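You operate a simulated robot arm through the tools that you are given. There is no shell and no other tool.

The job below is to be done with a simulated robot arm. You get a single attempt, and the scene is never put back.

Task
Swap the red spark plug for the yellow one.
Fine: the red plug goes upright into any free hole of the rack, the yellow one tight into the same cylinder; the other two stay tight.

Only the result counts: the job must be done as asked and must still hold three seconds after the hand-in. Knocking over, shifting, dropping, spilling or breaking anything else fails it.

Robot
A 7-joint arm with a three-finger gripper, fixed in place. Base frame: the origin is at the foot of the arm, x ahead of it, y to its left, z up. Units: m, degrees, N and s.
With the tool pointing down near the work surface it reaches from about 0.34 to 0.86 m from the base axis. Its first joint turns from -166.0 to 166.0 degrees. Payload 2.69 kg.
The TCP is the grasp point between the finger pads, 0.029 m short of the fingertips. In the tool frame z runs along the fingers and y along their closing line. The gripper opens to 0.12 m. The gripper's body begins 0.078 m behind the TCP.
Orientation is told as [roll, pitch, yaw] about the base's x, y, z axes, in that order, counted from this pose: with the fingers straight down and closing along the base's y, the tool's x points along the base's -x, its y along +y and its z along -z.

Tools
- The arm moves only by the tool nudge_tool. Its argument "targets" is a list of rows, each a list of 7 numbers: the turn, a rotation vector about the base's x, y, z in degrees, then the shift along the base's x, y, z in m, then the closure, from 0 (fully open) to 1 (shut). In form: [[ax, ay, az, dx, dy, dz, claw], ...]. A call has 1 to 20 rows; each row is the pose to reach, as a shift and turn from the pose commanded when the call began. Each row takes 0.2 s and may step no farther than 0.05 m and 8.6 degrees from the row before; otherwise, or with a gripper value out of range, the whole call is refused. A pose out of reach is approached as far as the arm can. The call stops where the force on the tool passes 40 N (or 10 N more than at its start, if that is more) or the arm is blocked; 0.2 s more then pass. The fingers move at their own pace and stop on an object; they squeeze with about 42 N. The grip force told is the motor's: it shows also when the fingers shut on nothing. Time passes only in rows, and 0.2 s behind the last, so rows that repeat a pose let the fingers close. It gives the time, the measured TCP pose, the force on the tool (base axes), the opening and the grip force at its end, in the units of the frame above (readings bear some noise), with the torque about the TCP (base axes, N m) and any sound that the robot's microphone picked up.
- Cameras (640 x 400 px; columns grow to the right, rows downward): "scene" is fixed at [0.3797, 0.5087, 1.6371]; the picture's right is [-0.98, 0.22, 0.00], its down [0.09, 0.39, -0.92] and it looks along [-0.20, -0.89, -0.40] (base axes); focal length 373 px, centre (320, 200). "wrist" rides on the gripper at [0.063, 0, -0.104] in the tool frame; the picture's right is [0.00, 1.00, 0.00], its down [-0.83, 0.00, -0.56] and it looks along [-0.56, 0.00, 0.83] (tool axes); focal length 275 px, centre (320, 200). There is no depth. A picture from a camera that has moved, and an enlarged one, comes with that camera's place and axes in the base frame and with its lens. The place of the scene camera against the robot may be out by one fixed shift of up to 0.025 m in any direction.
- camera(camera): a new picture of that camera. The clock stands still meanwhile.
- move_column(by): slides the trunk up (or, below 0, down) by that many m; the arm rides with it, the base frame stays. It gives what a move gives, with no picture.
- close_up(camera, box): a new picture of the part [left, top, right, bottom] of that camera's present view, enlarged. The clock stands still meanwhile.
- close_job(): hands the job in; it is judged then, once.

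Nothing tells you positions but the pictures and the camera data. Unless the task says otherwise, let go and move clear before handing in.

The tools are called by a JSON object that holds its "api" and its "payload". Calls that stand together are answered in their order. nudge_tool: Moves the arm, as the interface text tells. Its arguments: {"type":"object","properties":{"targets":{"type":"array"}},"required":["targets"]} The other tools are called the same way: move_column (by) slides the trunk up or down; camera (camera) takes a picture; close_up (camera, box) takes an enlarged picture of a part of a camera's view; close_job () hands the job in.

At the start:

```text
clock: 0.0
tcp_pos: [0.1782, -0.3733, 1.4352]
ee_rot: [0.1, 0.0, -0.1]
contact_force: [0.6, 0.1, 0.3]
wrist_torque: [0.0, 0.0, 0.01]
finger_gap: 0.12
grip_force: 0.1
trunk travel left (down, up): [-0.525, 0.061]
```

scene: 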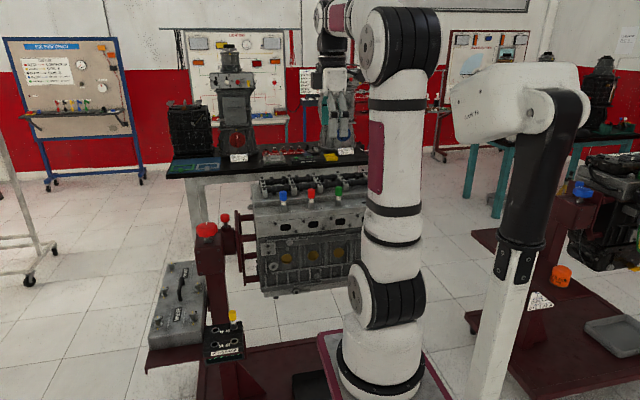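
wrist: 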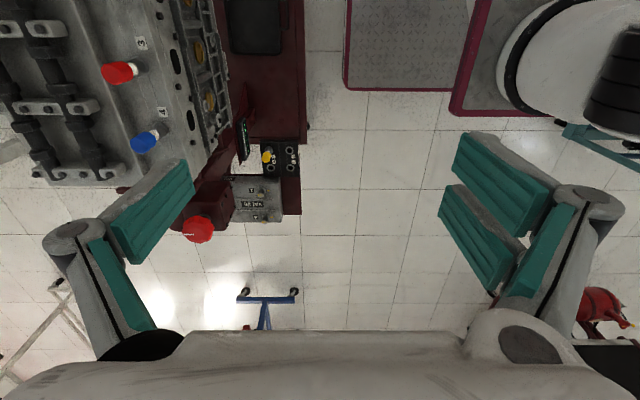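

I see an engine with blue, red and green plugs in its head, and a small black rack holding the yellow plug beyond it. I'll look closer before moving.

{"api": "close_up", "payload": {"camera": "scene", "box": [240, 160, 380, 248]}}

{"api": "close_up", "payload": {"camera": "scene", "box": [180, 290, 280, 370]}}

{"api": "close_up", "payload": {"camera": "wrist", "box": [0, 0, 320, 250]}}

{"api": "close_up", "payload": {"camera": "wrist", "box": [220, 110, 320, 230]}}

```text
4.55 times, centred on (310, 204) of scene
camera zoom: at [0.3797, 0.5087, 1.6371], right [-0.98, 0.22, 0.0], down [0.09, 0.39, -0.92], along [-0.2, -0.89, -0.4], focal length 1695 px, centre (366, 182)
```

zoom: 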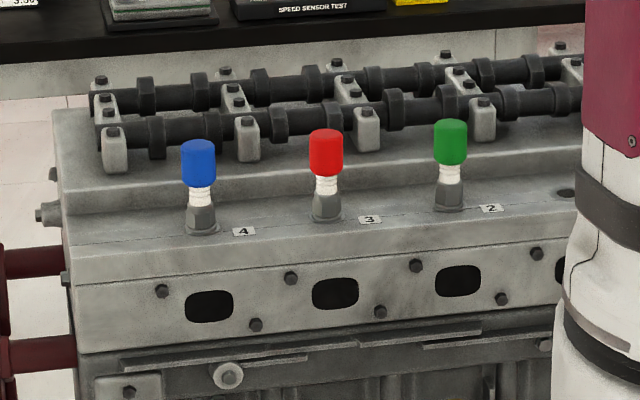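

```text
5.00 times, centred on (230, 330) of scene
camera zoom: at [0.3797, 0.5087, 1.6371], right [-0.98, 0.22, 0.0], down [0.09, 0.39, -0.92], along [-0.2, -0.89, -0.4], focal length 1864 px, centre (770, -450)
```

zoom: 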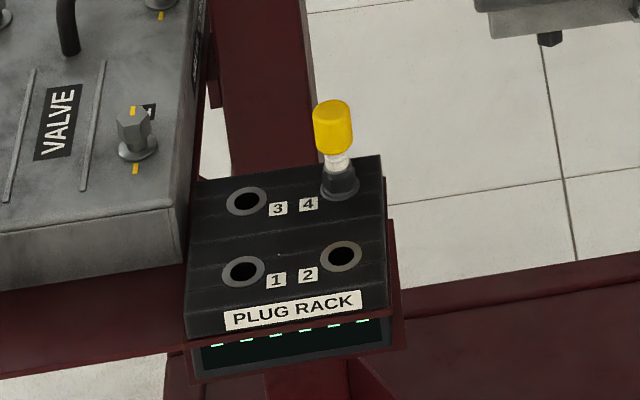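

```text
1.60 times, centred on (160, 125) of wrist
camera zoom: at [0.1155, -0.3735, 1.5408], right [0.0, 1.0, 0.0], down [0.83, 0.0, 0.56], along [0.56, 0.0, -0.83], focal length 440 px, centre (576, 320)
```

zoom: 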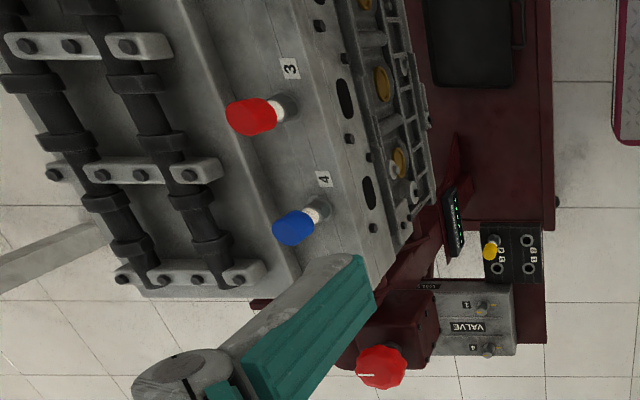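

```text
3.33 times, centred on (270, 170) of wrist
camera zoom: at [0.1155, -0.3735, 1.5408], right [0.0, 1.0, 0.0], down [0.83, 0.0, 0.56], along [0.56, 0.0, -0.83], focal length 918 px, centre (487, 300)
```

zoom: 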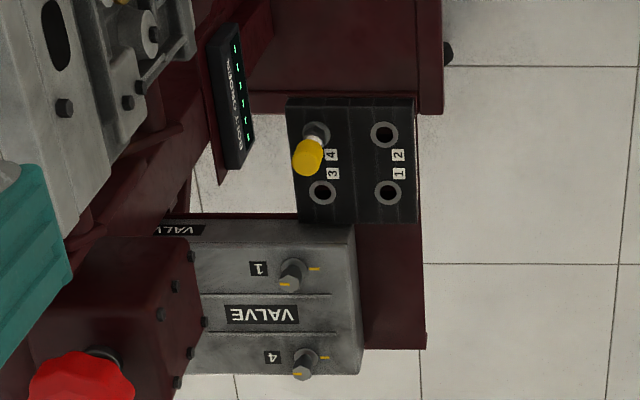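

The red plug's cap top is at about (0.177, -0.637, 1.165), with blue about 0.098 m to its +x side, so the plug row runs along x. The yellow plug in the rack is near (0.47, -0.54, 0.775). Next I move high over the red plug to refine these.

{"api": "nudge_tool", "payload": {"targets": [[0, 0, 0, 0, -0.04, 0, 0], [0, 0, 0, 0, -0.08, -0.01, 0], [0, 0, 0, 0, -0.12, -0.02, 0], [0, 0, 0, 0, -0.16, -0.03, 0.2], [0, 0, 0, 0, -0.2, -0.04, 0.4], [0, 0, 0, 0, -0.24, -0.05, 0.5], [0, 0, 0, 0, -0.26, -0.06, 0.5]]}}

{"api": "camera", "payload": {"camera": "wrist"}}

{"api": "camera", "payload": {"camera": "scene"}}

```text
clock: 1.6
tcp_pos: [0.1763, -0.6315, 1.3742]
ee_rot: [0.0, 0.1, -0.1]
contact_force: [-0.3, 0.9, 0.9]
wrist_torque: [-0.06, 0.02, -0.01]
finger_gap: 0.06
grip_force: 0.0
trunk travel left (down, up): [-0.525, 0.061]
```

```text
taken
camera wrist: at [0.1139, -0.6322, 1.4799], right [0.0, 1.0, 0.0], down [0.83, 0.0, 0.56], along [0.56, 0.0, -0.83], focal length 275 px, centre (320, 200)
```

wrist: 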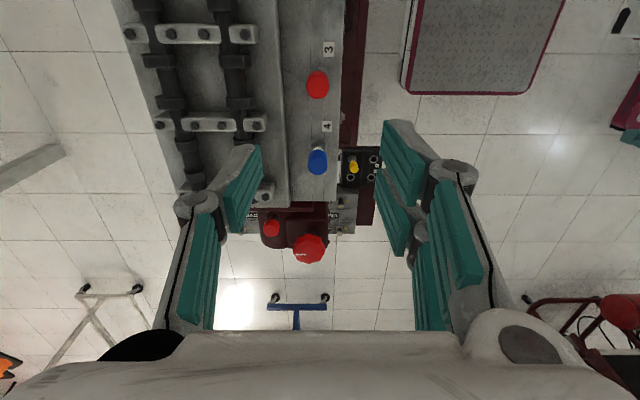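

```text
taken
```

scene: 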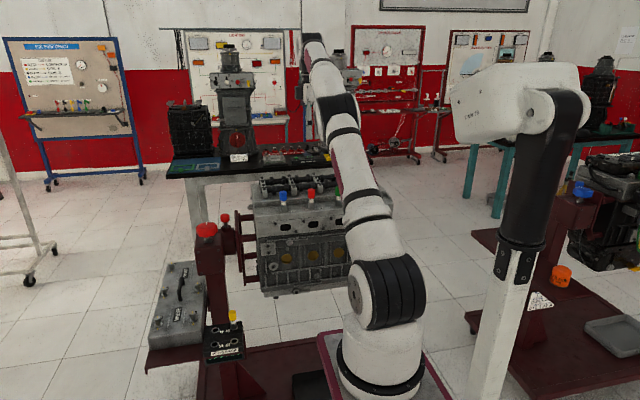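

The gripper is now above the red plug, which still reads about (0.175, -0.635). I'll zoom in for a precise estimate.

{"api": "close_up", "payload": {"camera": "wrist", "box": [240, 20, 400, 120]}}

{"api": "close_up", "payload": {"camera": "wrist", "box": [260, 120, 400, 220]}}

{"api": "close_up", "payload": {"camera": "scene", "box": [250, 60, 380, 240]}}

```text
4.00 times, centred on (320, 70) of wrist
camera zoom: at [0.1139, -0.6322, 1.4799], right [0.0, 1.0, 0.0], down [0.83, 0.0, 0.56], along [0.56, 0.0, -0.83], focal length 1101 px, centre (320, 720)
```

zoom: 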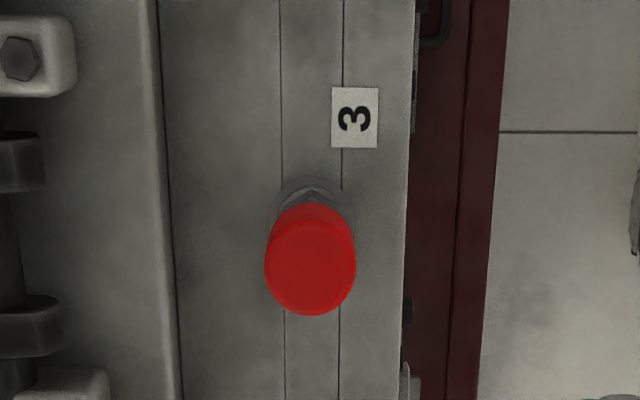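

```text
4.00 times, centred on (330, 170) of wrist
camera zoom: at [0.1139, -0.6322, 1.4799], right [0.0, 1.0, 0.0], down [0.83, 0.0, 0.56], along [0.56, 0.0, -0.83], focal length 1101 px, centre (280, 320)
```

zoom: 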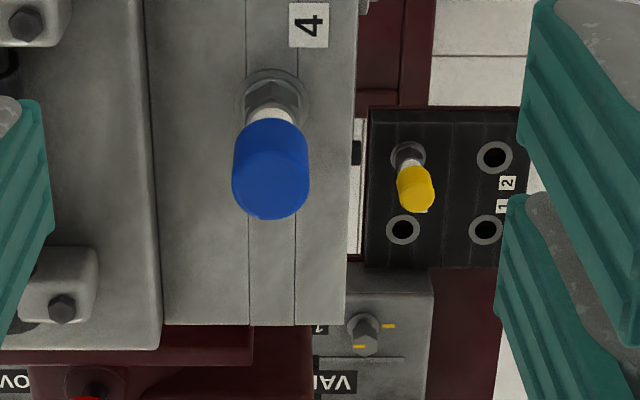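

```text
2.22 times, centred on (315, 150) of scene
camera zoom: at [0.3797, 0.5087, 1.6371], right [-0.98, 0.22, 0.0], down [0.09, 0.39, -0.92], along [-0.2, -0.89, -0.4], focal length 829 px, centre (331, 311)
```

zoom: 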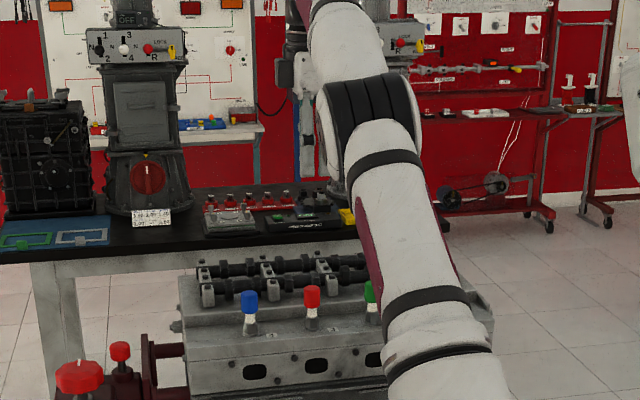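

The cap is about 24 mm wide, with its axis near (0.179, -0.635) and its top at z≈1.165. I'll lower to just above it and check alignment again.

{"api": "nudge_tool", "payload": {"targets": [[0, 0, 0, 0.001, -0.001, -0.03, 0.5], [0, 0, 0, 0.002, -0.002, -0.06, 0.5], [0, 0, 0, 0.003, -0.003, -0.09, 0.5], [0, 0, 0, 0.003, -0.003, -0.12, 0.5], [0, 0, 0, 0.003, -0.003, -0.13, 0.5]]}}

{"api": "close_up", "payload": {"camera": "wrist", "box": [220, 60, 420, 185]}}

{"api": "camera", "payload": {"camera": "wrist"}}

{"api": "close_up", "payload": {"camera": "scene", "box": [250, 130, 380, 220]}}

```text
clock: 2.8
tcp_pos: [0.1798, -0.6379, 1.2464]
ee_rot: [0.1, 0.1, 0.0]
contact_force: [0.6, -0.1, -0.1]
wrist_torque: [-0.02, 0.0, 0.04]
finger_gap: 0.06
grip_force: 0.1
trunk travel left (down, up): [-0.525, 0.061]
```

```text
3.20 times, centred on (320, 122) of wrist
camera zoom: at [0.1177, -0.6373, 1.3504], right [0.0, 1.0, 0.0], down [0.83, 0.0, 0.56], along [0.56, 0.0, -0.83], focal length 881 px, centre (320, 448)
```

zoom: 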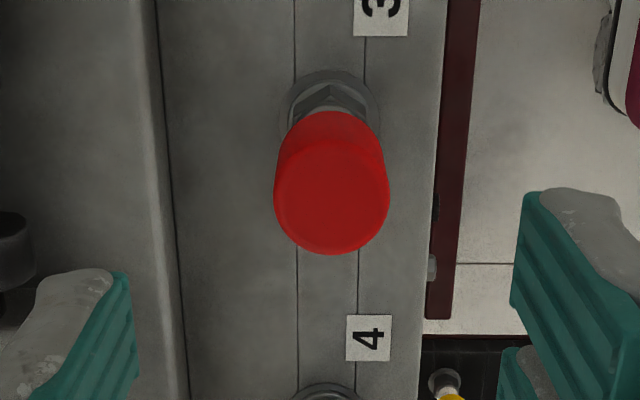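

```text
taken
camera wrist: at [0.1177, -0.6373, 1.3504], right [0.0, 1.0, 0.0], down [0.83, 0.0, 0.56], along [0.56, 0.0, -0.83], focal length 275 px, centre (320, 200)
```

wrist: 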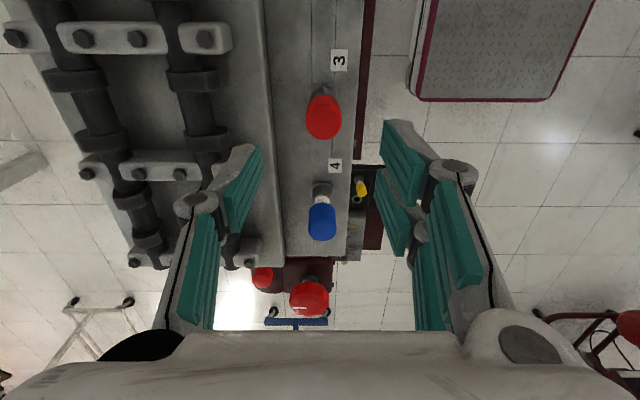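

```text
4.44 times, centred on (315, 175) of scene
camera zoom: at [0.3797, 0.5087, 1.6371], right [-0.98, 0.22, 0.0], down [0.09, 0.39, -0.92], along [-0.2, -0.89, -0.4], focal length 1657 px, centre (342, 311)
```

zoom: 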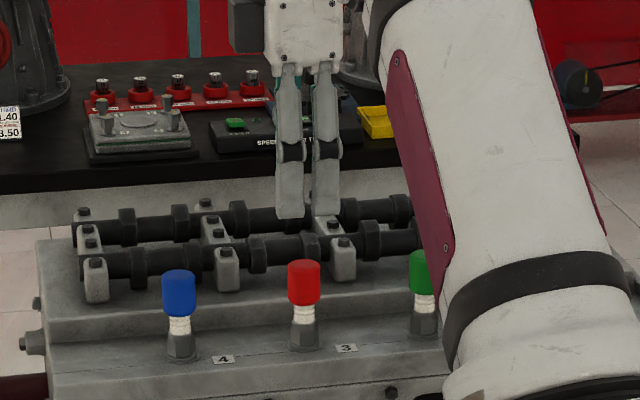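

The cap looks to be 2–3 mm toward +y from the tool axis, and its x is 0.178–0.184. I'll lower a bit more and compare again.

{"api": "nudge_tool", "payload": {"targets": [[0, 0, 0, 0.0, 0.002, -0.02, 0.5], [0, 0, 0, 0.001, 0.003, -0.045, 0.5], [0, 0, 0, 0.001, 0.003, -0.045, 0.5]]}}

{"api": "close_up", "payload": {"camera": "wrist", "box": [220, 90, 420, 215]}}

{"api": "close_up", "payload": {"camera": "scene", "box": [280, 150, 344, 190]}}

```text
clock: 3.6
tcp_pos: [0.1837, -0.634, 1.2004]
ee_rot: [0.1, 0.0, -0.1]
contact_force: [0.0, -0.9, -0.3]
wrist_torque: [-0.01, -0.01, -0.01]
finger_gap: 0.0601
grip_force: 0.1
trunk travel left (down, up): [-0.525, 0.061]
```

```text
3.20 times, centred on (320, 152) of wrist
camera zoom: at [0.1203, -0.6336, 1.3058], right [0.0, 1.0, 0.0], down [0.83, 0.0, 0.56], along [0.56, 0.0, -0.83], focal length 881 px, centre (320, 352)
```

zoom: 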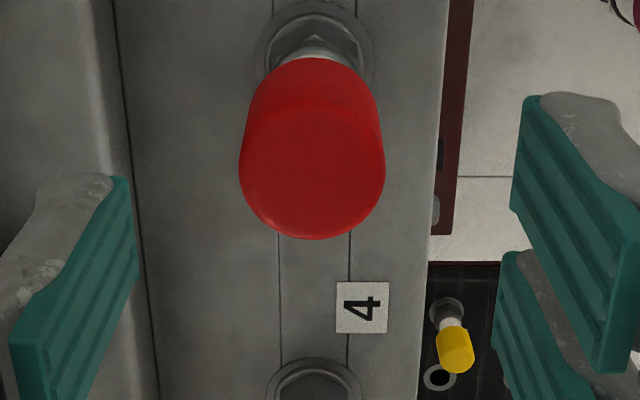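

```text
10.00 times, centred on (312, 170) of scene
camera zoom: at [0.3797, 0.5087, 1.6371], right [-0.98, 0.22, 0.0], down [0.09, 0.39, -0.92], along [-0.2, -0.89, -0.4], focal length 3729 px, centre (400, 500)
```

zoom: 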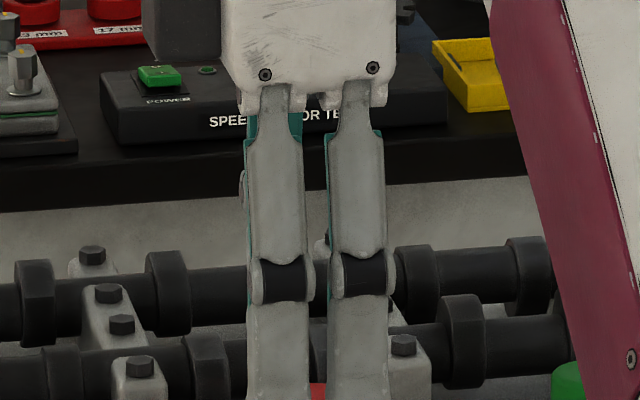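

The views using the reported camera poses agree on a plug axis near (0.178, -0.635) with its top at about 1.166, so the tool is some 5 mm too far in +x. I'll correct and check.

{"api": "nudge_tool", "payload": {"targets": [[0, 0, 0, -0.003, -0.001, 0.0, 0.5], [0, 0, 0, -0.005, -0.001, 0.0, 0.5], [0, 0, 0, -0.005, -0.001, 0, 0.5]]}}

{"api": "close_up", "payload": {"camera": "wrist", "box": [220, 90, 420, 215]}}

{"api": "camera", "payload": {"camera": "wrist"}}

{"api": "close_up", "payload": {"camera": "scene", "box": [280, 160, 344, 200]}}

```text
clock: 4.4
tcp_pos: [0.1778, -0.6358, 1.2003]
ee_rot: [0.0, -0.1, 0.0]
contact_force: [0.4, 0.4, 1.2]
wrist_torque: [0.0, 0.01, 0.0]
finger_gap: 0.0601
grip_force: 0.0
trunk travel left (down, up): [-0.525, 0.061]
```

```text
3.20 times, centred on (320, 152) of wrist
camera zoom: at [0.1148, -0.6348, 1.3053], right [0.0, 1.0, 0.0], down [0.83, 0.0, 0.56], along [0.56, 0.0, -0.83], focal length 881 px, centre (320, 352)
```

zoom: 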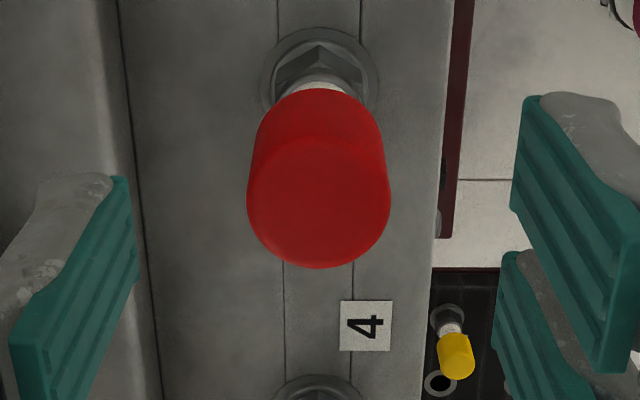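

```text
taken
camera wrist: at [0.1148, -0.6348, 1.3053], right [0.0, 1.0, 0.0], down [0.83, 0.0, 0.56], along [0.56, 0.0, -0.83], focal length 275 px, centre (320, 200)
```

wrist: 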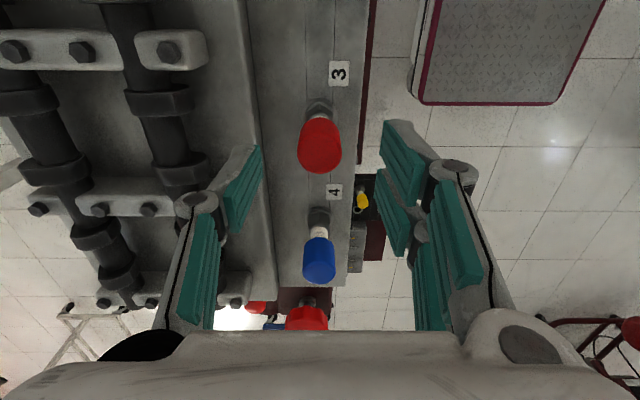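

```text
10.00 times, centred on (312, 180) of scene
camera zoom: at [0.3797, 0.5087, 1.6371], right [-0.98, 0.22, 0.0], down [0.09, 0.39, -0.92], along [-0.2, -0.89, -0.4], focal length 3729 px, centre (400, 400)
```

zoom: 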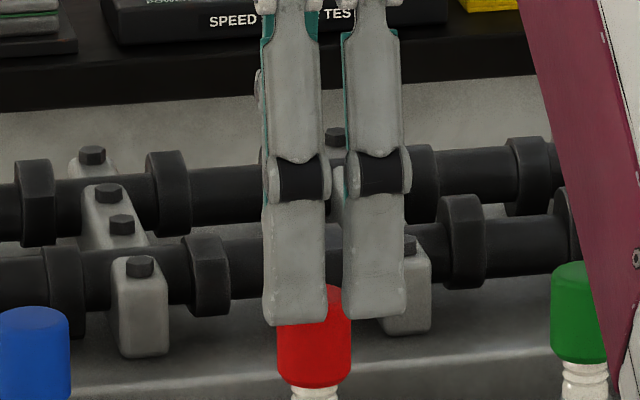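

The tool axis now lines up with the red cap in both views, with the cap spanning about z 1.138–1.164. I'll descend to mid-cap and close.

{"api": "nudge_tool", "payload": {"targets": [[0, 0, 0, 0, 0, -0.02, 0.5], [0, 0, 0, 0, 0, -0.04, 0.5], [0, 0, 0, 0, 0, -0.05, 0.5], [0, 0, 0, 0, 0, -0.05, 0.5]]}}

{"api": "camera", "payload": {"camera": "wrist"}}

{"api": "close_up", "payload": {"camera": "scene", "box": [264, 150, 360, 210]}}

```text
clock: 5.4
tcp_pos: [0.1767, -0.6346, 1.1513]
ee_rot: [0.1, -0.1, -0.2]
contact_force: [-0.8, 1.1, -0.8]
wrist_torque: [0.01, 0.02, -0.04]
finger_gap: 0.0601
grip_force: 0.0
trunk travel left (down, up): [-0.525, 0.061]
```

```text
taken
camera wrist: at [0.1145, -0.6343, 1.2558], right [0.0, 1.0, 0.0], down [0.83, 0.0, 0.56], along [0.56, 0.0, -0.83], focal length 275 px, centre (320, 200)
```

wrist: 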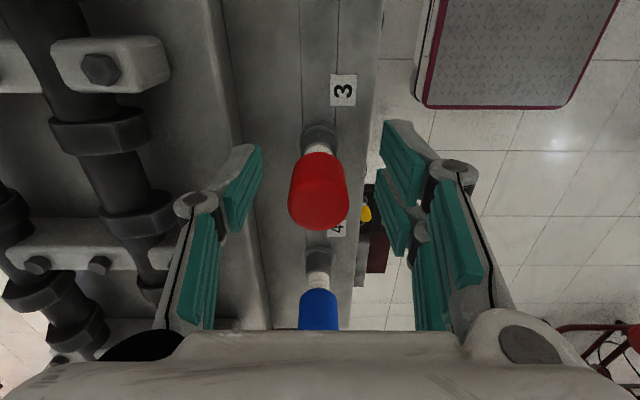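

```text
6.67 times, centred on (312, 180) of scene
camera zoom: at [0.3797, 0.5087, 1.6371], right [-0.98, 0.22, 0.0], down [0.09, 0.39, -0.92], along [-0.2, -0.89, -0.4], focal length 2486 px, centre (373, 333)
```

zoom: 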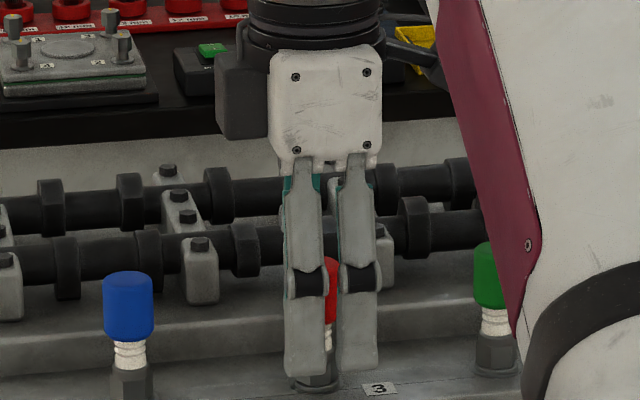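

The cap sits between the fingers. I'll close on it.

{"api": "nudge_tool", "payload": {"targets": [[0, 0, 0, 0, 0, 0, 0.7], [0, 0, 0, 0, 0, 0, 1], [0, 0, 0, 0, 0, 0, 1]]}}

{"api": "camera", "payload": {"camera": "wrist"}}

```text
clock: 6.2
tcp_pos: [0.177, -0.6347, 1.1507]
ee_rot: [0.1, 0.1, 0.0]
contact_force: [0.3, -1.5, 1.2]
wrist_torque: [-0.06, 0.0, 0.0]
finger_gap: 0.0216
grip_force: 41.3
trunk travel left (down, up): [-0.525, 0.061]
```

```text
taken
camera wrist: at [0.1146, -0.6345, 1.256], right [0.0, 1.0, 0.0], down [0.83, 0.0, 0.56], along [0.56, 0.0, -0.83], focal length 275 px, centre (320, 200)
```

wrist: 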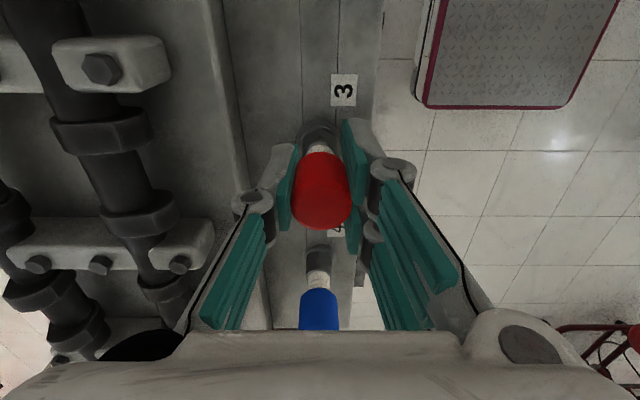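

I have a firm grip at a 21.6 mm opening with almost no side force. Next I test unscrewing, counterclockwise from above.

{"api": "nudge_tool", "payload": {"targets": [[0, 0, 6, 0, 0, 0, 1], [0, 0, 12, 0, 0, 0, 1], [0, 0, 18, 0, 0, 0, 1], [0, 0, 24, 0, 0, 0, 1], [0, 0, 30, 0, 0, 0, 1]]}}

{"api": "camera", "payload": {"camera": "wrist"}}

{"api": "close_up", "payload": {"camera": "scene", "box": [264, 150, 360, 210]}}

```text
clock: 7.4
tcp_pos: [0.1771, -0.6351, 1.1505]
ee_rot: [0.0, 0.1, 29.9]
contact_force: [-1.0, -0.1, 0.1]
wrist_torque: [-0.04, 0.04, 0.0]
finger_gap: 0.0214
grip_force: 41.8
trunk travel left (down, up): [-0.525, 0.061]
```

```text
taken
camera wrist: at [0.123, -0.6663, 1.256], right [-0.5, 0.86, 0.0], down [0.72, 0.42, 0.56], along [0.48, 0.28, -0.83], focal length 275 px, centre (320, 200)
```

wrist: 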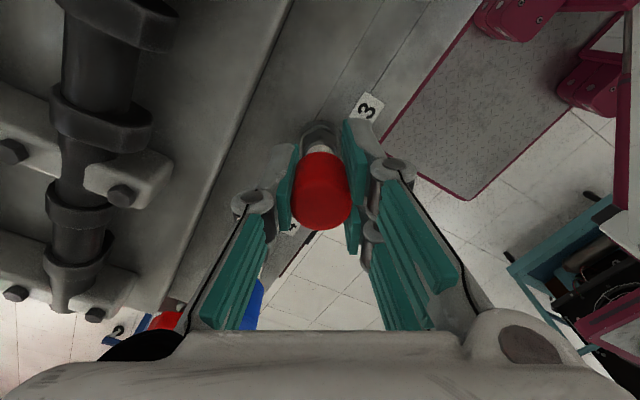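

```text
6.67 times, centred on (312, 180) of scene
camera zoom: at [0.3797, 0.5087, 1.6371], right [-0.98, 0.22, 0.0], down [0.09, 0.39, -0.92], along [-0.2, -0.89, -0.4], focal length 2486 px, centre (373, 333)
```

zoom: 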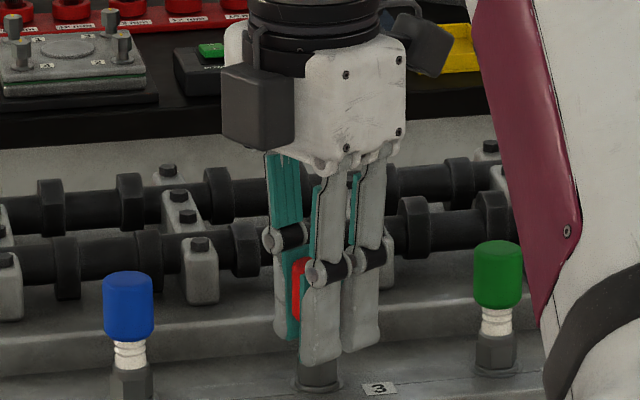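

There is no resisting torque, so the plug seems to turn with the gripper. I'll continue, then compare the hex orientation.

{"api": "nudge_tool", "payload": {"targets": [[0, 0, 8, 0, 0, 0, 1], [0, 0, 16, 0, 0, 0, 1], [0, 0, 24, 0, 0, 0, 1], [0, 0, 32, 0, 0, 0, 1], [0, 0, 40, 0, 0, 0, 1], [0, 0, 48, 0, 0, 0, 1], [0, 0, 56, 0, 0, 0, 1], [0, 0, 60, 0, 0, 0, 1]]}}

{"api": "camera", "payload": {"camera": "wrist"}}

{"api": "close_up", "payload": {"camera": "wrist", "box": [280, 110, 376, 170]}}

{"api": "close_up", "payload": {"camera": "scene", "box": [264, 150, 360, 210]}}

```text
clock: 9.2
tcp_pos: [0.1765, -0.6349, 1.1507]
ee_rot: [-0.1, 0.1, 90.0]
contact_force: [0.3, -1.0, 5.0]
wrist_torque: [-0.11, -0.05, 0.0]
finger_gap: 0.0215
grip_force: 42.0
trunk travel left (down, up): [-0.525, 0.061]
```

```text
taken
camera wrist: at [0.1777, -0.6976, 1.256], right [-1.0, -0.01, 0.0], down [0.0, 0.83, 0.56], along [0.0, 0.56, -0.83], focal length 275 px, centre (320, 200)
```

wrist: 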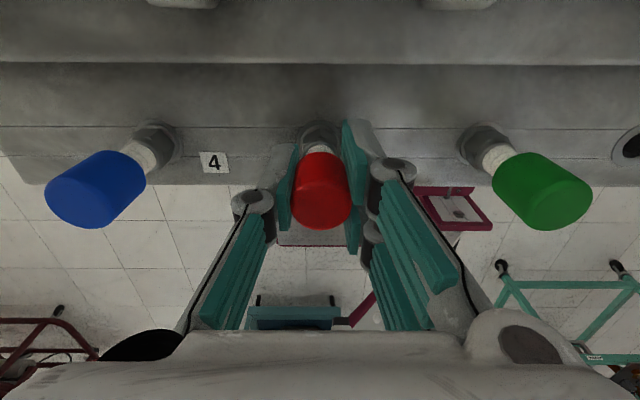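

```text
6.67 times, centred on (328, 140) of wrist
camera zoom: at [0.1777, -0.6976, 1.256], right [-1.0, -0.01, 0.0], down [0.0, 0.83, 0.56], along [0.0, 0.56, -0.83], focal length 1835 px, centre (267, 600)
```

zoom: 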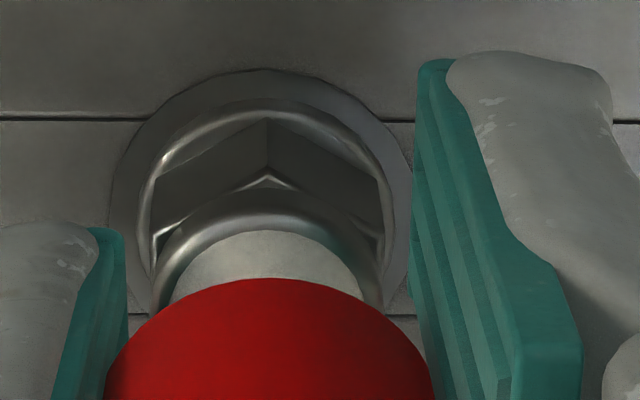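

```text
6.67 times, centred on (312, 180) of scene
camera zoom: at [0.3797, 0.5087, 1.6371], right [-0.98, 0.22, 0.0], down [0.09, 0.39, -0.92], along [-0.2, -0.89, -0.4], focal length 2486 px, centre (373, 333)
```

zoom: 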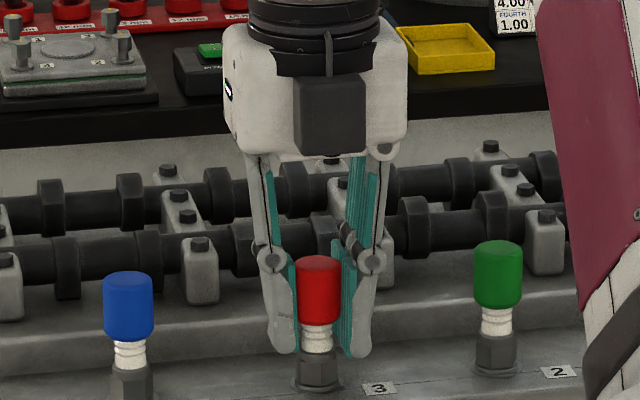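

The hex still shows a corner toward the camera after 90°, so the plug is turning with the gripper, and a small upward push suggests it is rising. I'll continue with slight lift.

{"api": "nudge_tool", "payload": {"targets": [[0, 0, 8, 0, 0, 0, 1], [0, 0, 16, 0, 0, 0.0002, 1], [0, 0, 24, 0, 0, 0.0003, 1], [0, 0, 32, 0, 0, 0.0004, 1], [0, 0, 40, 0, 0, 0.0005, 1], [0, 0, 48, 0, 0, 0.0006, 1], [0, 0, 56, 0, 0, 0.0007, 1], [0, 0, 60, 0, 0, 0.0007, 1]]}}

{"api": "close_up", "payload": {"camera": "wrist", "box": [280, 110, 376, 170]}}

{"api": "close_up", "payload": {"camera": "scene", "box": [264, 150, 360, 210]}}

```text
clock: 10.1
tcp_pos: [0.1778, -0.6352, 1.1506]
ee_rot: [0.3, -0.1, 116.3]
contact_force: [-0.1, 1.3, 5.9]
wrist_torque: [0.02, -0.01, 0.01]
finger_gap: 0.0215
grip_force: 41.6
out of reach, approached as far as the arm can: row 4
trunk travel left (down, up): [-0.525, 0.061]
stopped in row 4: the force on the tool passed its limit at 51 N (the readings are from after the stop); the commanded pose is now the measured one
```

```text
6.67 times, centred on (328, 140) of wrist
camera zoom: at [0.2064, -0.6909, 1.2563], right [-0.9, -0.45, 0.0], down [-0.37, 0.75, 0.56], along [-0.25, 0.5, -0.83], focal length 1835 px, centre (267, 600)
```

zoom: 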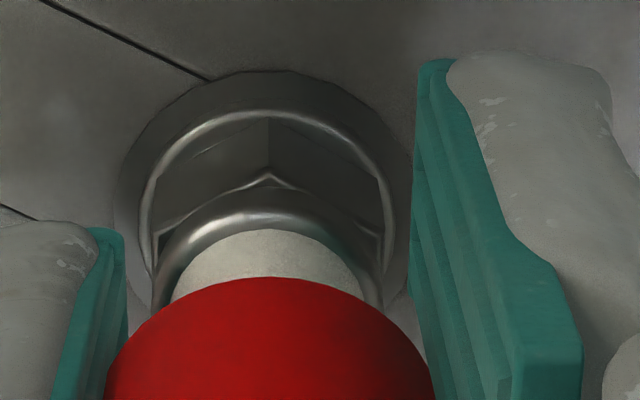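

```text
6.67 times, centred on (312, 180) of scene
camera zoom: at [0.3797, 0.5087, 1.6371], right [-0.98, 0.22, 0.0], down [0.09, 0.39, -0.92], along [-0.2, -0.89, -0.4], focal length 2486 px, centre (373, 333)
```

zoom: 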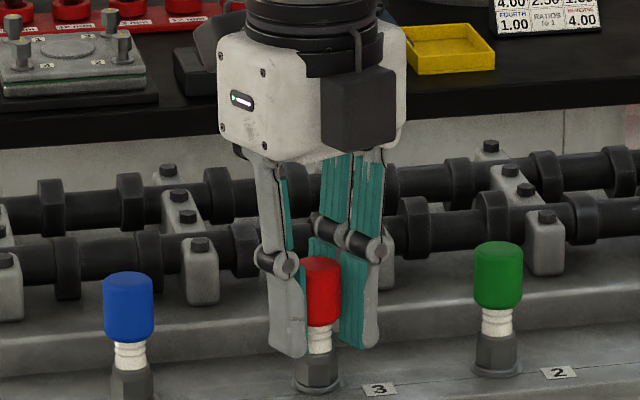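

The wrist hit its turn limit at 116° and the plug is still held. A gentle pull will show whether it is already free.

{"api": "nudge_tool", "payload": {"targets": [[0, 0, -1, 0, 0, 0.0, 1], [0, 0, -1, 0, 0, 0.001, 1], [0, 0, -1, 0, 0, 0.002, 1], [0, 0, -1, 0, 0, 0.003, 1]]}}

{"api": "close_up", "payload": {"camera": "scene", "box": [264, 150, 360, 210]}}

```text
clock: 11.1
tcp_pos: [0.1776, -0.6359, 1.1499]
ee_rot: [0.2, -0.1, 115.2]
contact_force: [-0.9, -0.9, -9.4]
wrist_torque: [-0.11, 0.05, 0.0]
finger_gap: 0.0216
grip_force: 41.7
trunk travel left (down, up): [-0.525, 0.061]
```

```text
6.67 times, centred on (312, 180) of scene
camera zoom: at [0.3797, 0.5087, 1.6371], right [-0.98, 0.22, 0.0], down [0.09, 0.39, -0.92], along [-0.2, -0.89, -0.4], focal length 2486 px, centre (373, 333)
```

zoom: 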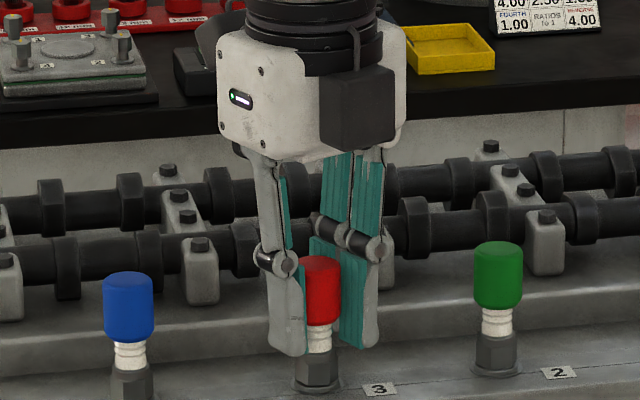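

Still threaded, since the pull gave resistance with no motion. I'll release, lift, turn the wrist back and regrip for a long unscrewing stroke.

{"api": "nudge_tool", "payload": {"targets": [[0, 0, 0, 0, 0, -0.003, 1], [0, 0, 0, 0, 0, -0.003, 0.62], [0, 0, 0, 0, 0, -0.003, 0.6], [0, 0, 0, 0, 0, 0.02, 0.6], [0, 0, 0, 0, 0, 0.05, 0.6], [0, 0, -8.5, 0, 0, 0.05, 0.6], [0, 0, -17, 0, 0, 0.05, 0.6], [0, 0, -25.5, 0, 0, 0.05, 0.6], [0, 0, -34, 0, 0, 0.05, 0.6], [0, 0, -42.5, 0, 0, 0.05, 0.6], [0, 0, -51, 0, 0, 0.05, 0.6], [0, 0, -59.5, 0, 0, 0.05, 0.6], [0, 0, -68, 0, 0, 0.05, 0.6], [0, 0, -76.5, 0, 0, 0.05, 0.6], [0, 0, -85, 0, 0, 0.05, 0.6], [0, 0, -93.5, 0, 0, 0.05, 0.6], [0, 0, -102, 0, 0, 0.05, 0.6], [0, 0, -110.5, 0, 0, 0.05, 0.6], [0, 0, -115, 0, 0, 0.05, 0.6]]}}

{"api": "camera", "payload": {"camera": "wrist"}}

```text
clock: 15.1
tcp_pos: [0.1782, -0.6353, 1.2039]
ee_rot: [0.2, -0.1, 0.1]
contact_force: [-0.2, -0.8, -0.2]
wrist_torque: [-0.01, 0.04, 0.04]
finger_gap: 0.0482
grip_force: 0.0
trunk travel left (down, up): [-0.525, 0.061]
```

```text
taken
camera wrist: at [0.115, -0.6354, 1.309], right [-0.01, 1.0, 0.0], down [0.83, 0.0, 0.56], along [0.56, 0.01, -0.83], focal length 275 px, centre (320, 200)
```

wrist: 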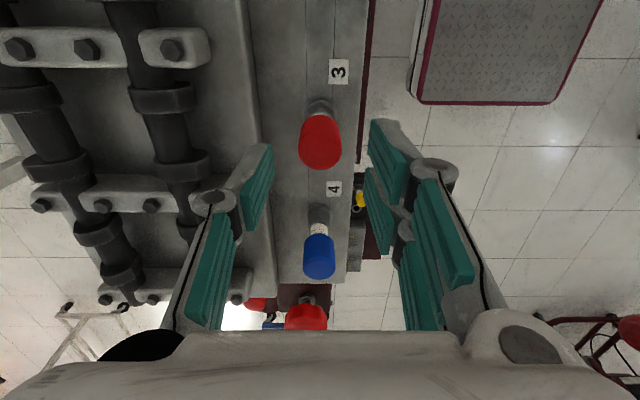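

The plug is undisturbed. I'll keep turning back toward negative yaw.

{"api": "nudge_tool", "payload": {"targets": [[0, 0, -8.5, 0, 0, 0, 0.6], [0, 0, -17, 0, 0, 0, 0.6], [0, 0, -25.5, 0, 0, 0, 0.6], [0, 0, -34, 0, 0, 0, 0.6], [0, 0, -42.5, 0, 0, 0, 0.6], [0, 0, -51, 0, 0, 0, 0.6], [0, 0, -59.5, 0, 0, 0, 0.6], [0, 0, -68, 0, 0, 0, 0.6], [0, 0, -76.5, 0, 0, 0, 0.6], [0, 0, -85, 0, 0, 0, 0.6], [0, 0, -93.5, 0, 0, 0, 0.6], [0, 0, -102, 0, 0, 0, 0.6], [0, 0, -110.5, 0, 0, 0, 0.6], [0, 0, -119, 0, 0, 0, 0.6], [0, 0, -127.5, 0, 0, 0, 0.6], [0, 0, -136, 0, 0, 0, 0.6], [0, 0, -144.5, 0, 0, 0, 0.6], [0, 0, -153, 0, 0, 0, 0.6], [0, 0, -160, 0, 0, 0, 0.6]]}}

{"api": "camera", "payload": {"camera": "wrist"}}

{"api": "camera", "payload": {"camera": "scene"}}

```text
clock: 19.1
tcp_pos: [0.1775, -0.6352, 1.2034]
ee_rot: [0.1, -0.1, -160.0]
contact_force: [-0.3, -0.8, 0.0]
wrist_torque: [0.02, -0.01, 0.0]
finger_gap: 0.0481
grip_force: 0.0
trunk travel left (down, up): [-0.525, 0.061]
```

```text
taken
camera wrist: at [0.2372, -0.6126, 1.3089], right [0.35, -0.94, 0.0], down [-0.78, -0.29, 0.56], along [-0.52, -0.2, -0.83], focal length 275 px, centre (320, 200)
```

wrist: 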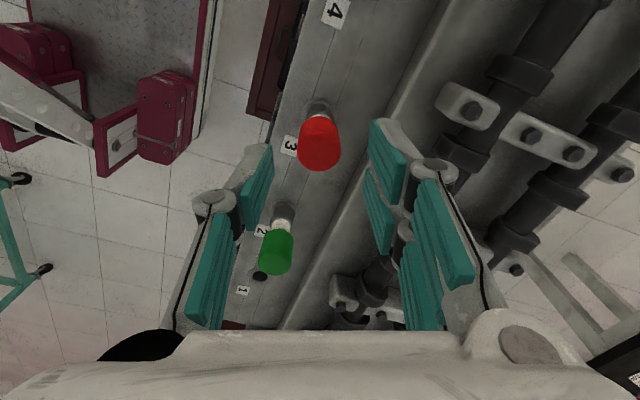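

```text
taken
```

scene: 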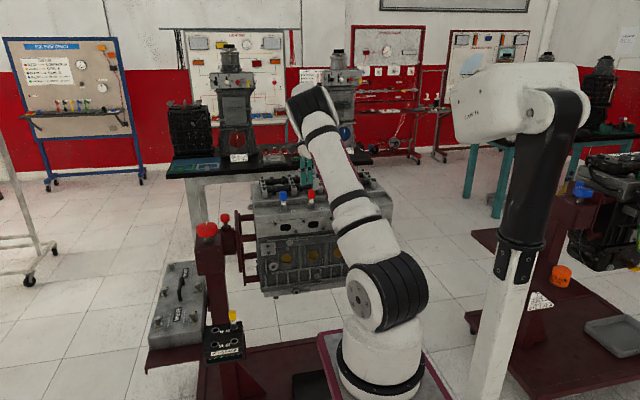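

-160° is fine and the cap remains centred. I'll turn another 40° and then descend to regrip.

{"api": "nudge_tool", "payload": {"targets": [[0, 0, -8, 0, 0, 0, 0.65], [0, 0, -16, 0, 0, 0, 0.65], [0, 0, -24, 0, 0, 0, 0.65], [0, 0, -32, 0, 0, 0, 0.65], [0, 0, -40, 0, 0, 0, 0.65], [0, 0, -40, 0, 0, 0, 0.65]]}}

{"api": "camera", "payload": {"camera": "wrist"}}

```text
clock: 20.5
tcp_pos: [0.1779, -0.6353, 1.2036]
ee_rot: [0.2, -0.1, 160.1]
contact_force: [-0.2, 0.4, 0.2]
wrist_torque: [0.0, -0.03, -0.02]
finger_gap: 0.0422
grip_force: 0.1
trunk travel left (down, up): [-0.525, 0.061]
```

```text
taken
camera wrist: at [0.2377, -0.6556, 1.3084], right [-0.34, -0.94, 0.0], down [-0.78, 0.28, 0.56], along [-0.53, 0.18, -0.83], focal length 275 px, centre (320, 200)
```

wrist: 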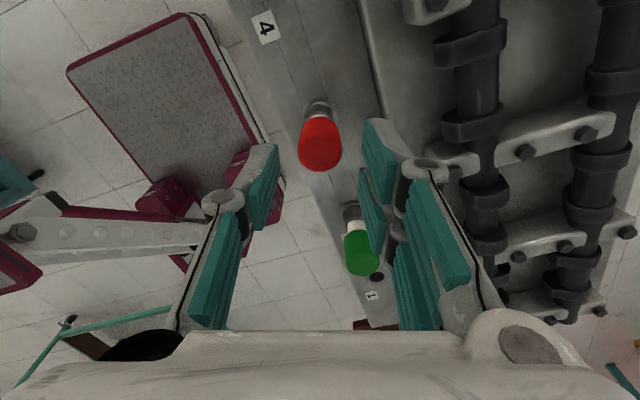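

The wrist is at -200°, with the cap centred. Descending, gripping and unscrewing.

{"api": "nudge_tool", "payload": {"targets": [[0, 0, 0, 0, 0, -0.02, 0.65], [0, 0, 0, 0, 0, -0.04, 0.65], [0, 0, 0, 0, 0, -0.052, 0.65], [0, 0, 0, 0, 0, -0.052, 0.8], [0, 0, 0, 0, 0, -0.052, 1], [0, 0, 0, 0, 0, -0.052, 1]]}}

{"api": "camera", "payload": {"camera": "wrist"}}

```text
clock: 21.9
tcp_pos: [0.1778, -0.6346, 1.1516]
ee_rot: [0.3, -0.2, 160.2]
contact_force: [-0.1, 0.4, -1.0]
wrist_torque: [0.03, 0.0, 0.0]
finger_gap: 0.0215
grip_force: 42.0
trunk travel left (down, up): [-0.525, 0.061]
```

```text
taken
camera wrist: at [0.2377, -0.6557, 1.2566], right [-0.33, -0.94, 0.0], down [-0.78, 0.28, 0.56], along [-0.53, 0.18, -0.83], focal length 275 px, centre (320, 200)
```

wrist: 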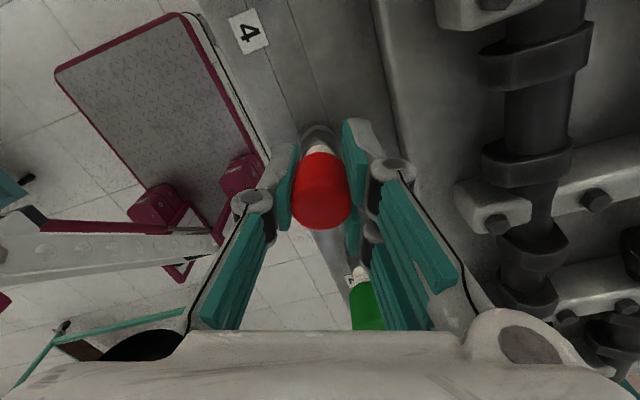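

{"api": "nudge_tool", "payload": {"targets": [[0, 0, 8.5, 0, 0, 0, 1], [0, 0, 17, 0, 0, 0, 1], [0, 0, 25.5, 0, 0, 0, 1], [0, 0, 34, 0, 0, 0, 1], [0, 0, 42.5, 0, 0, 0, 1], [0, 0, 51, 0, 0, 0, 1], [0, 0, 59.5, 0, 0, 0, 1], [0, 0, 68, 0, 0, 0, 1], [0, 0, 76.5, 0, 0, 0, 1], [0, 0, 85, 0, 0, 0, 1], [0, 0, 93.5, 0, 0, 0, 1], [0, 0, 102, 0, 0, 0, 1], [0, 0, 110, 0, 0, 0, 1]]}}

{"api": "close_up", "payload": {"camera": "wrist", "box": [280, 110, 376, 170]}}

{"api": "close_up", "payload": {"camera": "scene", "box": [264, 150, 360, 210]}}

```text
clock: 24.7
tcp_pos: [0.1763, -0.6351, 1.151]
ee_rot: [0.1, -0.1, -89.7]
contact_force: [-1.4, 2.6, 0.2]
wrist_torque: [0.13, 0.1, -0.69]
finger_gap: 0.0218
grip_force: 41.7
trunk travel left (down, up): [-0.525, 0.061]
```

```text
6.67 times, centred on (328, 140) of wrist
camera zoom: at [0.1764, -0.5717, 1.2566], right [1.0, 0.01, 0.0], down [0.01, -0.83, 0.56], along [0.01, -0.56, -0.83], focal length 1835 px, centre (267, 600)
```

zoom: 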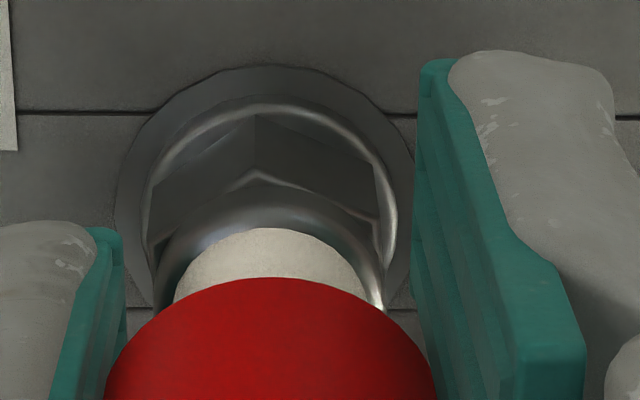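

```text
6.67 times, centred on (312, 180) of scene
camera zoom: at [0.3797, 0.5087, 1.6371], right [-0.98, 0.22, 0.0], down [0.09, 0.39, -0.92], along [-0.2, -0.89, -0.4], focal length 2486 px, centre (373, 333)
```

zoom: 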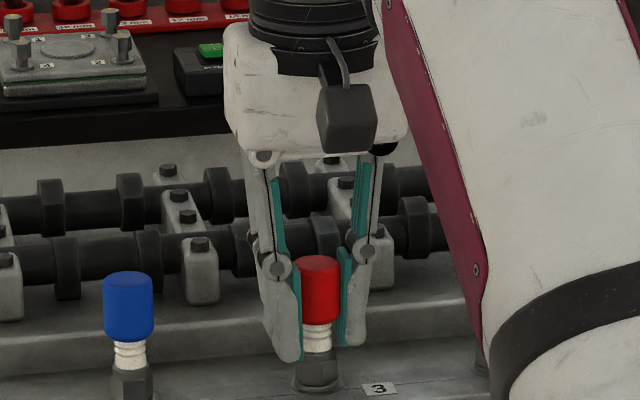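

A resisting torque of 0.69 N m has appeared after about 217° of total turn, so the plug may have reached its loosened stop. I'll gently pull again.

{"api": "nudge_tool", "payload": {"targets": [[0, 0, 0, 0, 0, 0.001, 1], [0, 0, 0, 0, 0, 0.002, 1], [0, 0, 0, 0, 0, 0.003, 1]]}}

{"api": "close_up", "payload": {"camera": "scene", "box": [264, 150, 360, 210]}}

{"api": "close_up", "payload": {"camera": "wrist", "box": [280, 110, 376, 170]}}

```text
clock: 25.5
tcp_pos: [0.1776, -0.6356, 1.1545]
ee_rot: [0.2, 0.0, -89.8]
contact_force: [0.0, -0.2, -1.6]
wrist_torque: [0.0, -0.03, 0.0]
finger_gap: 0.0218
grip_force: 42.5
trunk travel left (down, up): [-0.525, 0.061]
```

```text
6.67 times, centred on (312, 180) of scene
camera zoom: at [0.3797, 0.5087, 1.6371], right [-0.98, 0.22, 0.0], down [0.09, 0.39, -0.92], along [-0.2, -0.89, -0.4], focal length 2486 px, centre (373, 333)
```

zoom: 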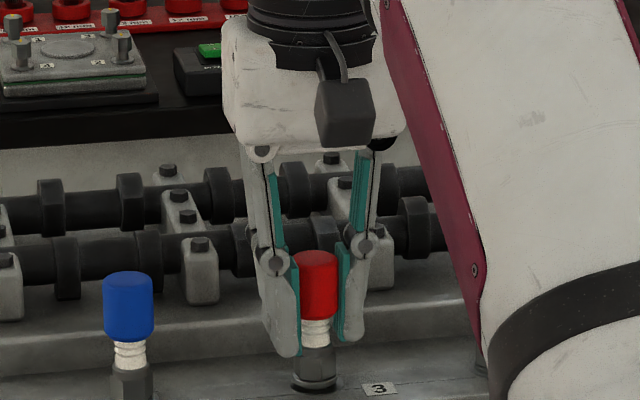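

```text
6.67 times, centred on (328, 140) of wrist
camera zoom: at [0.1773, -0.5717, 1.2594], right [1.0, 0.01, 0.0], down [0.01, -0.83, 0.56], along [0.01, -0.56, -0.83], focal length 1835 px, centre (267, 600)
```

zoom: 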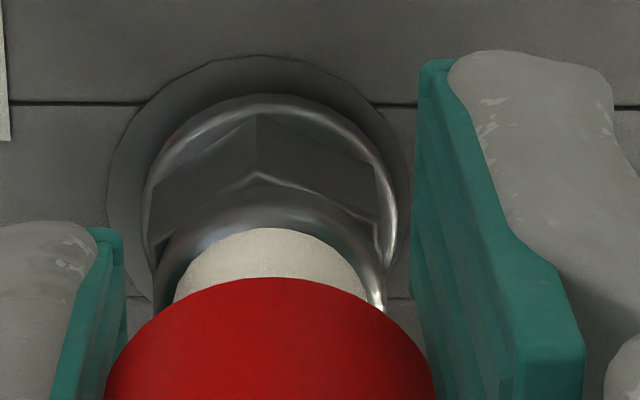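

It lifts freely, so the plug is loose. I'll raise it straight out.

{"api": "nudge_tool", "payload": {"targets": [[0, 0, 0, 0, 0, 0.01, 1], [0, 0, 0, 0, 0, 0.02, 1], [0, 0, 0, 0, 0, 0.03, 1], [0, 0, 0, 0, 0, 0.045, 1], [0, 0, 0, 0, 0, 0.06, 1], [0, 0, 0, 0, 0, 0.08, 1], [0, 0, 0, 0, 0, 0.1, 1], [0, 0, 0, 0, 0, 0.125, 1], [0, 0, 0, 0, 0, 0.15, 1], [0, 0, 0, 0, 0, 0.15, 1]]}}

{"api": "camera", "payload": {"camera": "scene"}}

{"api": "close_up", "payload": {"camera": "scene", "box": [264, 120, 376, 210]}}

{"api": "camera", "payload": {"camera": "wrist"}}

```text
clock: 27.7
tcp_pos: [0.1772, -0.6345, 1.3037]
ee_rot: [0.3, -0.1, -89.8]
contact_force: [0.0, 0.3, -1.1]
wrist_torque: [0.01, 0.0, -0.01]
finger_gap: 0.0223
grip_force: 41.9
trunk travel left (down, up): [-0.525, 0.061]
```

```text
taken
```

scene: 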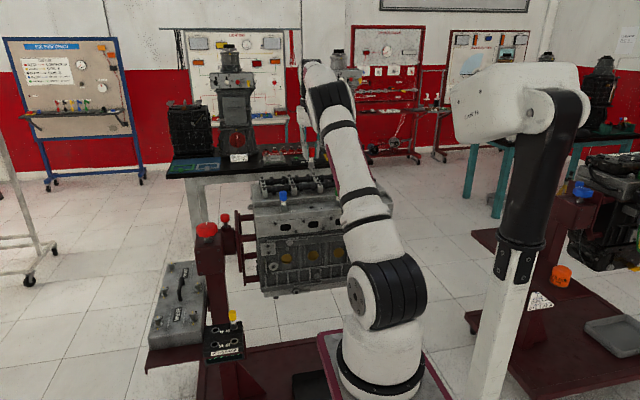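

```text
4.44 times, centred on (320, 165) of scene
camera zoom: at [0.3797, 0.5087, 1.6371], right [-0.98, 0.22, 0.0], down [0.09, 0.39, -0.92], along [-0.2, -0.89, -0.4], focal length 1657 px, centre (320, 356)
```

zoom: 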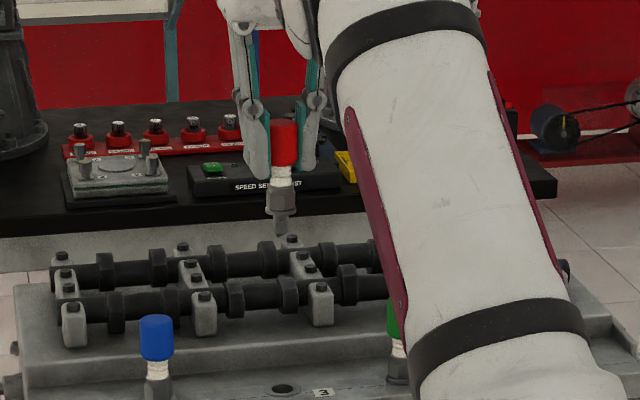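

```text
taken
camera wrist: at [0.1759, -0.5715, 1.4095], right [1.0, 0.01, 0.0], down [0.0, -0.83, 0.56], along [0.01, -0.56, -0.83], focal length 275 px, centre (320, 200)
```

wrist: 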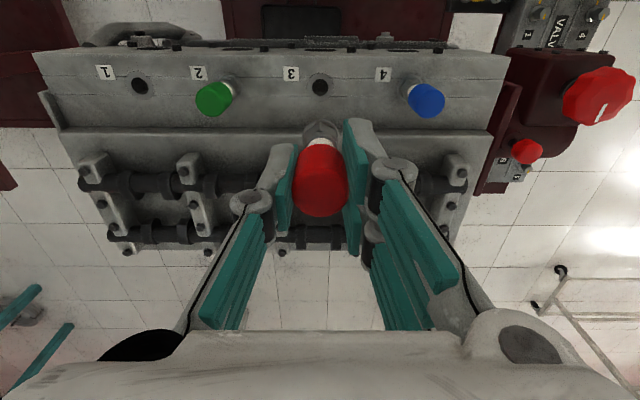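

The red plug is out, with its tip about 0.08 m below the grip point and hole 3 open. The rack holes are roughly at hole 1 (0.551, -0.466), hole 2 (0.487, -0.466), hole 3 (0.552, -0.533) and yellow (0.486, -0.533), with the surface near z 0.70. I'll travel high and forward over the rack first.

{"api": "nudge_tool", "payload": {"targets": [[0, 0, 0, 0.0, 0.03, 0, 1], [0, 0, 0, 0.0, 0.07, 0, 1], [0, 0, 0, 0.01, 0.11, 0, 1], [0, 0, 0, 0.03, 0.15, 0, 1], [0, 0, 0, 0.06, 0.18, 0, 1], [0, 0, 0, 0.1, 0.19, 0, 1], [0, 0, 0, 0.14, 0.19, 0, 1], [0, 0, 0, 0.18, 0.19, 0, 1], [0, 0, 0, 0.22, 0.19, 0, 1], [0, 0, 0, 0.26, 0.19, 0, 1], [0, 0, 0, 0.3, 0.19, 0, 1], [0, 0, 0, 0.33, 0.19, 0, 1], [0, 0, 0, 0.35, 0.19, 0, 1]]}}

{"api": "camera", "payload": {"camera": "wrist"}}

{"api": "camera", "payload": {"camera": "scene"}}

```text
clock: 30.5
tcp_pos: [0.5258, -0.4435, 1.3046]
ee_rot: [0.2, -0.1, -89.8]
contact_force: [0.6, 0.7, -0.5]
wrist_torque: [-0.02, -0.01, 0.0]
finger_gap: 0.0223
grip_force: 42.2
trunk travel left (down, up): [-0.525, 0.061]
```

```text
taken
camera wrist: at [0.5254, -0.3808, 1.4102], right [1.0, 0.01, 0.0], down [0.0, -0.83, 0.56], along [0.01, -0.56, -0.83], focal length 275 px, centre (320, 200)
```

wrist: 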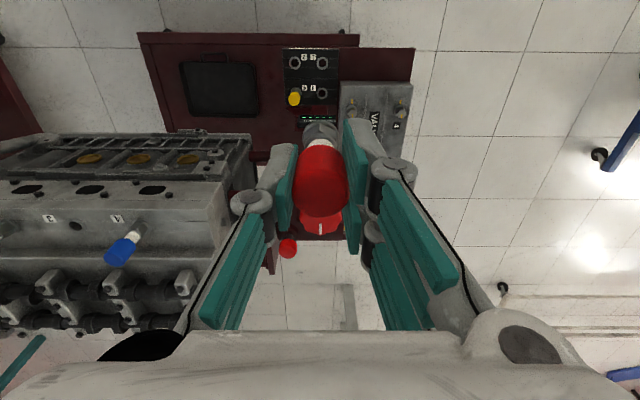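

```text
taken
```

scene: 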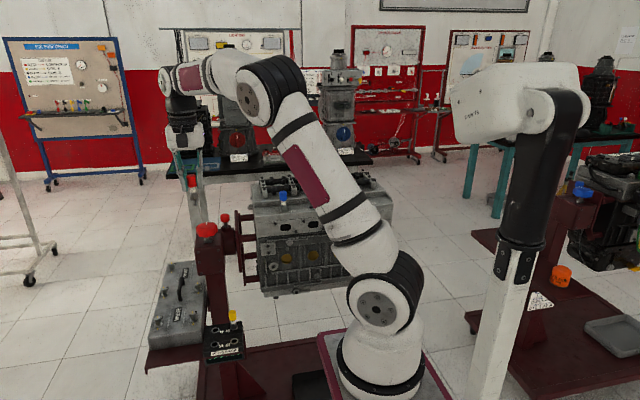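

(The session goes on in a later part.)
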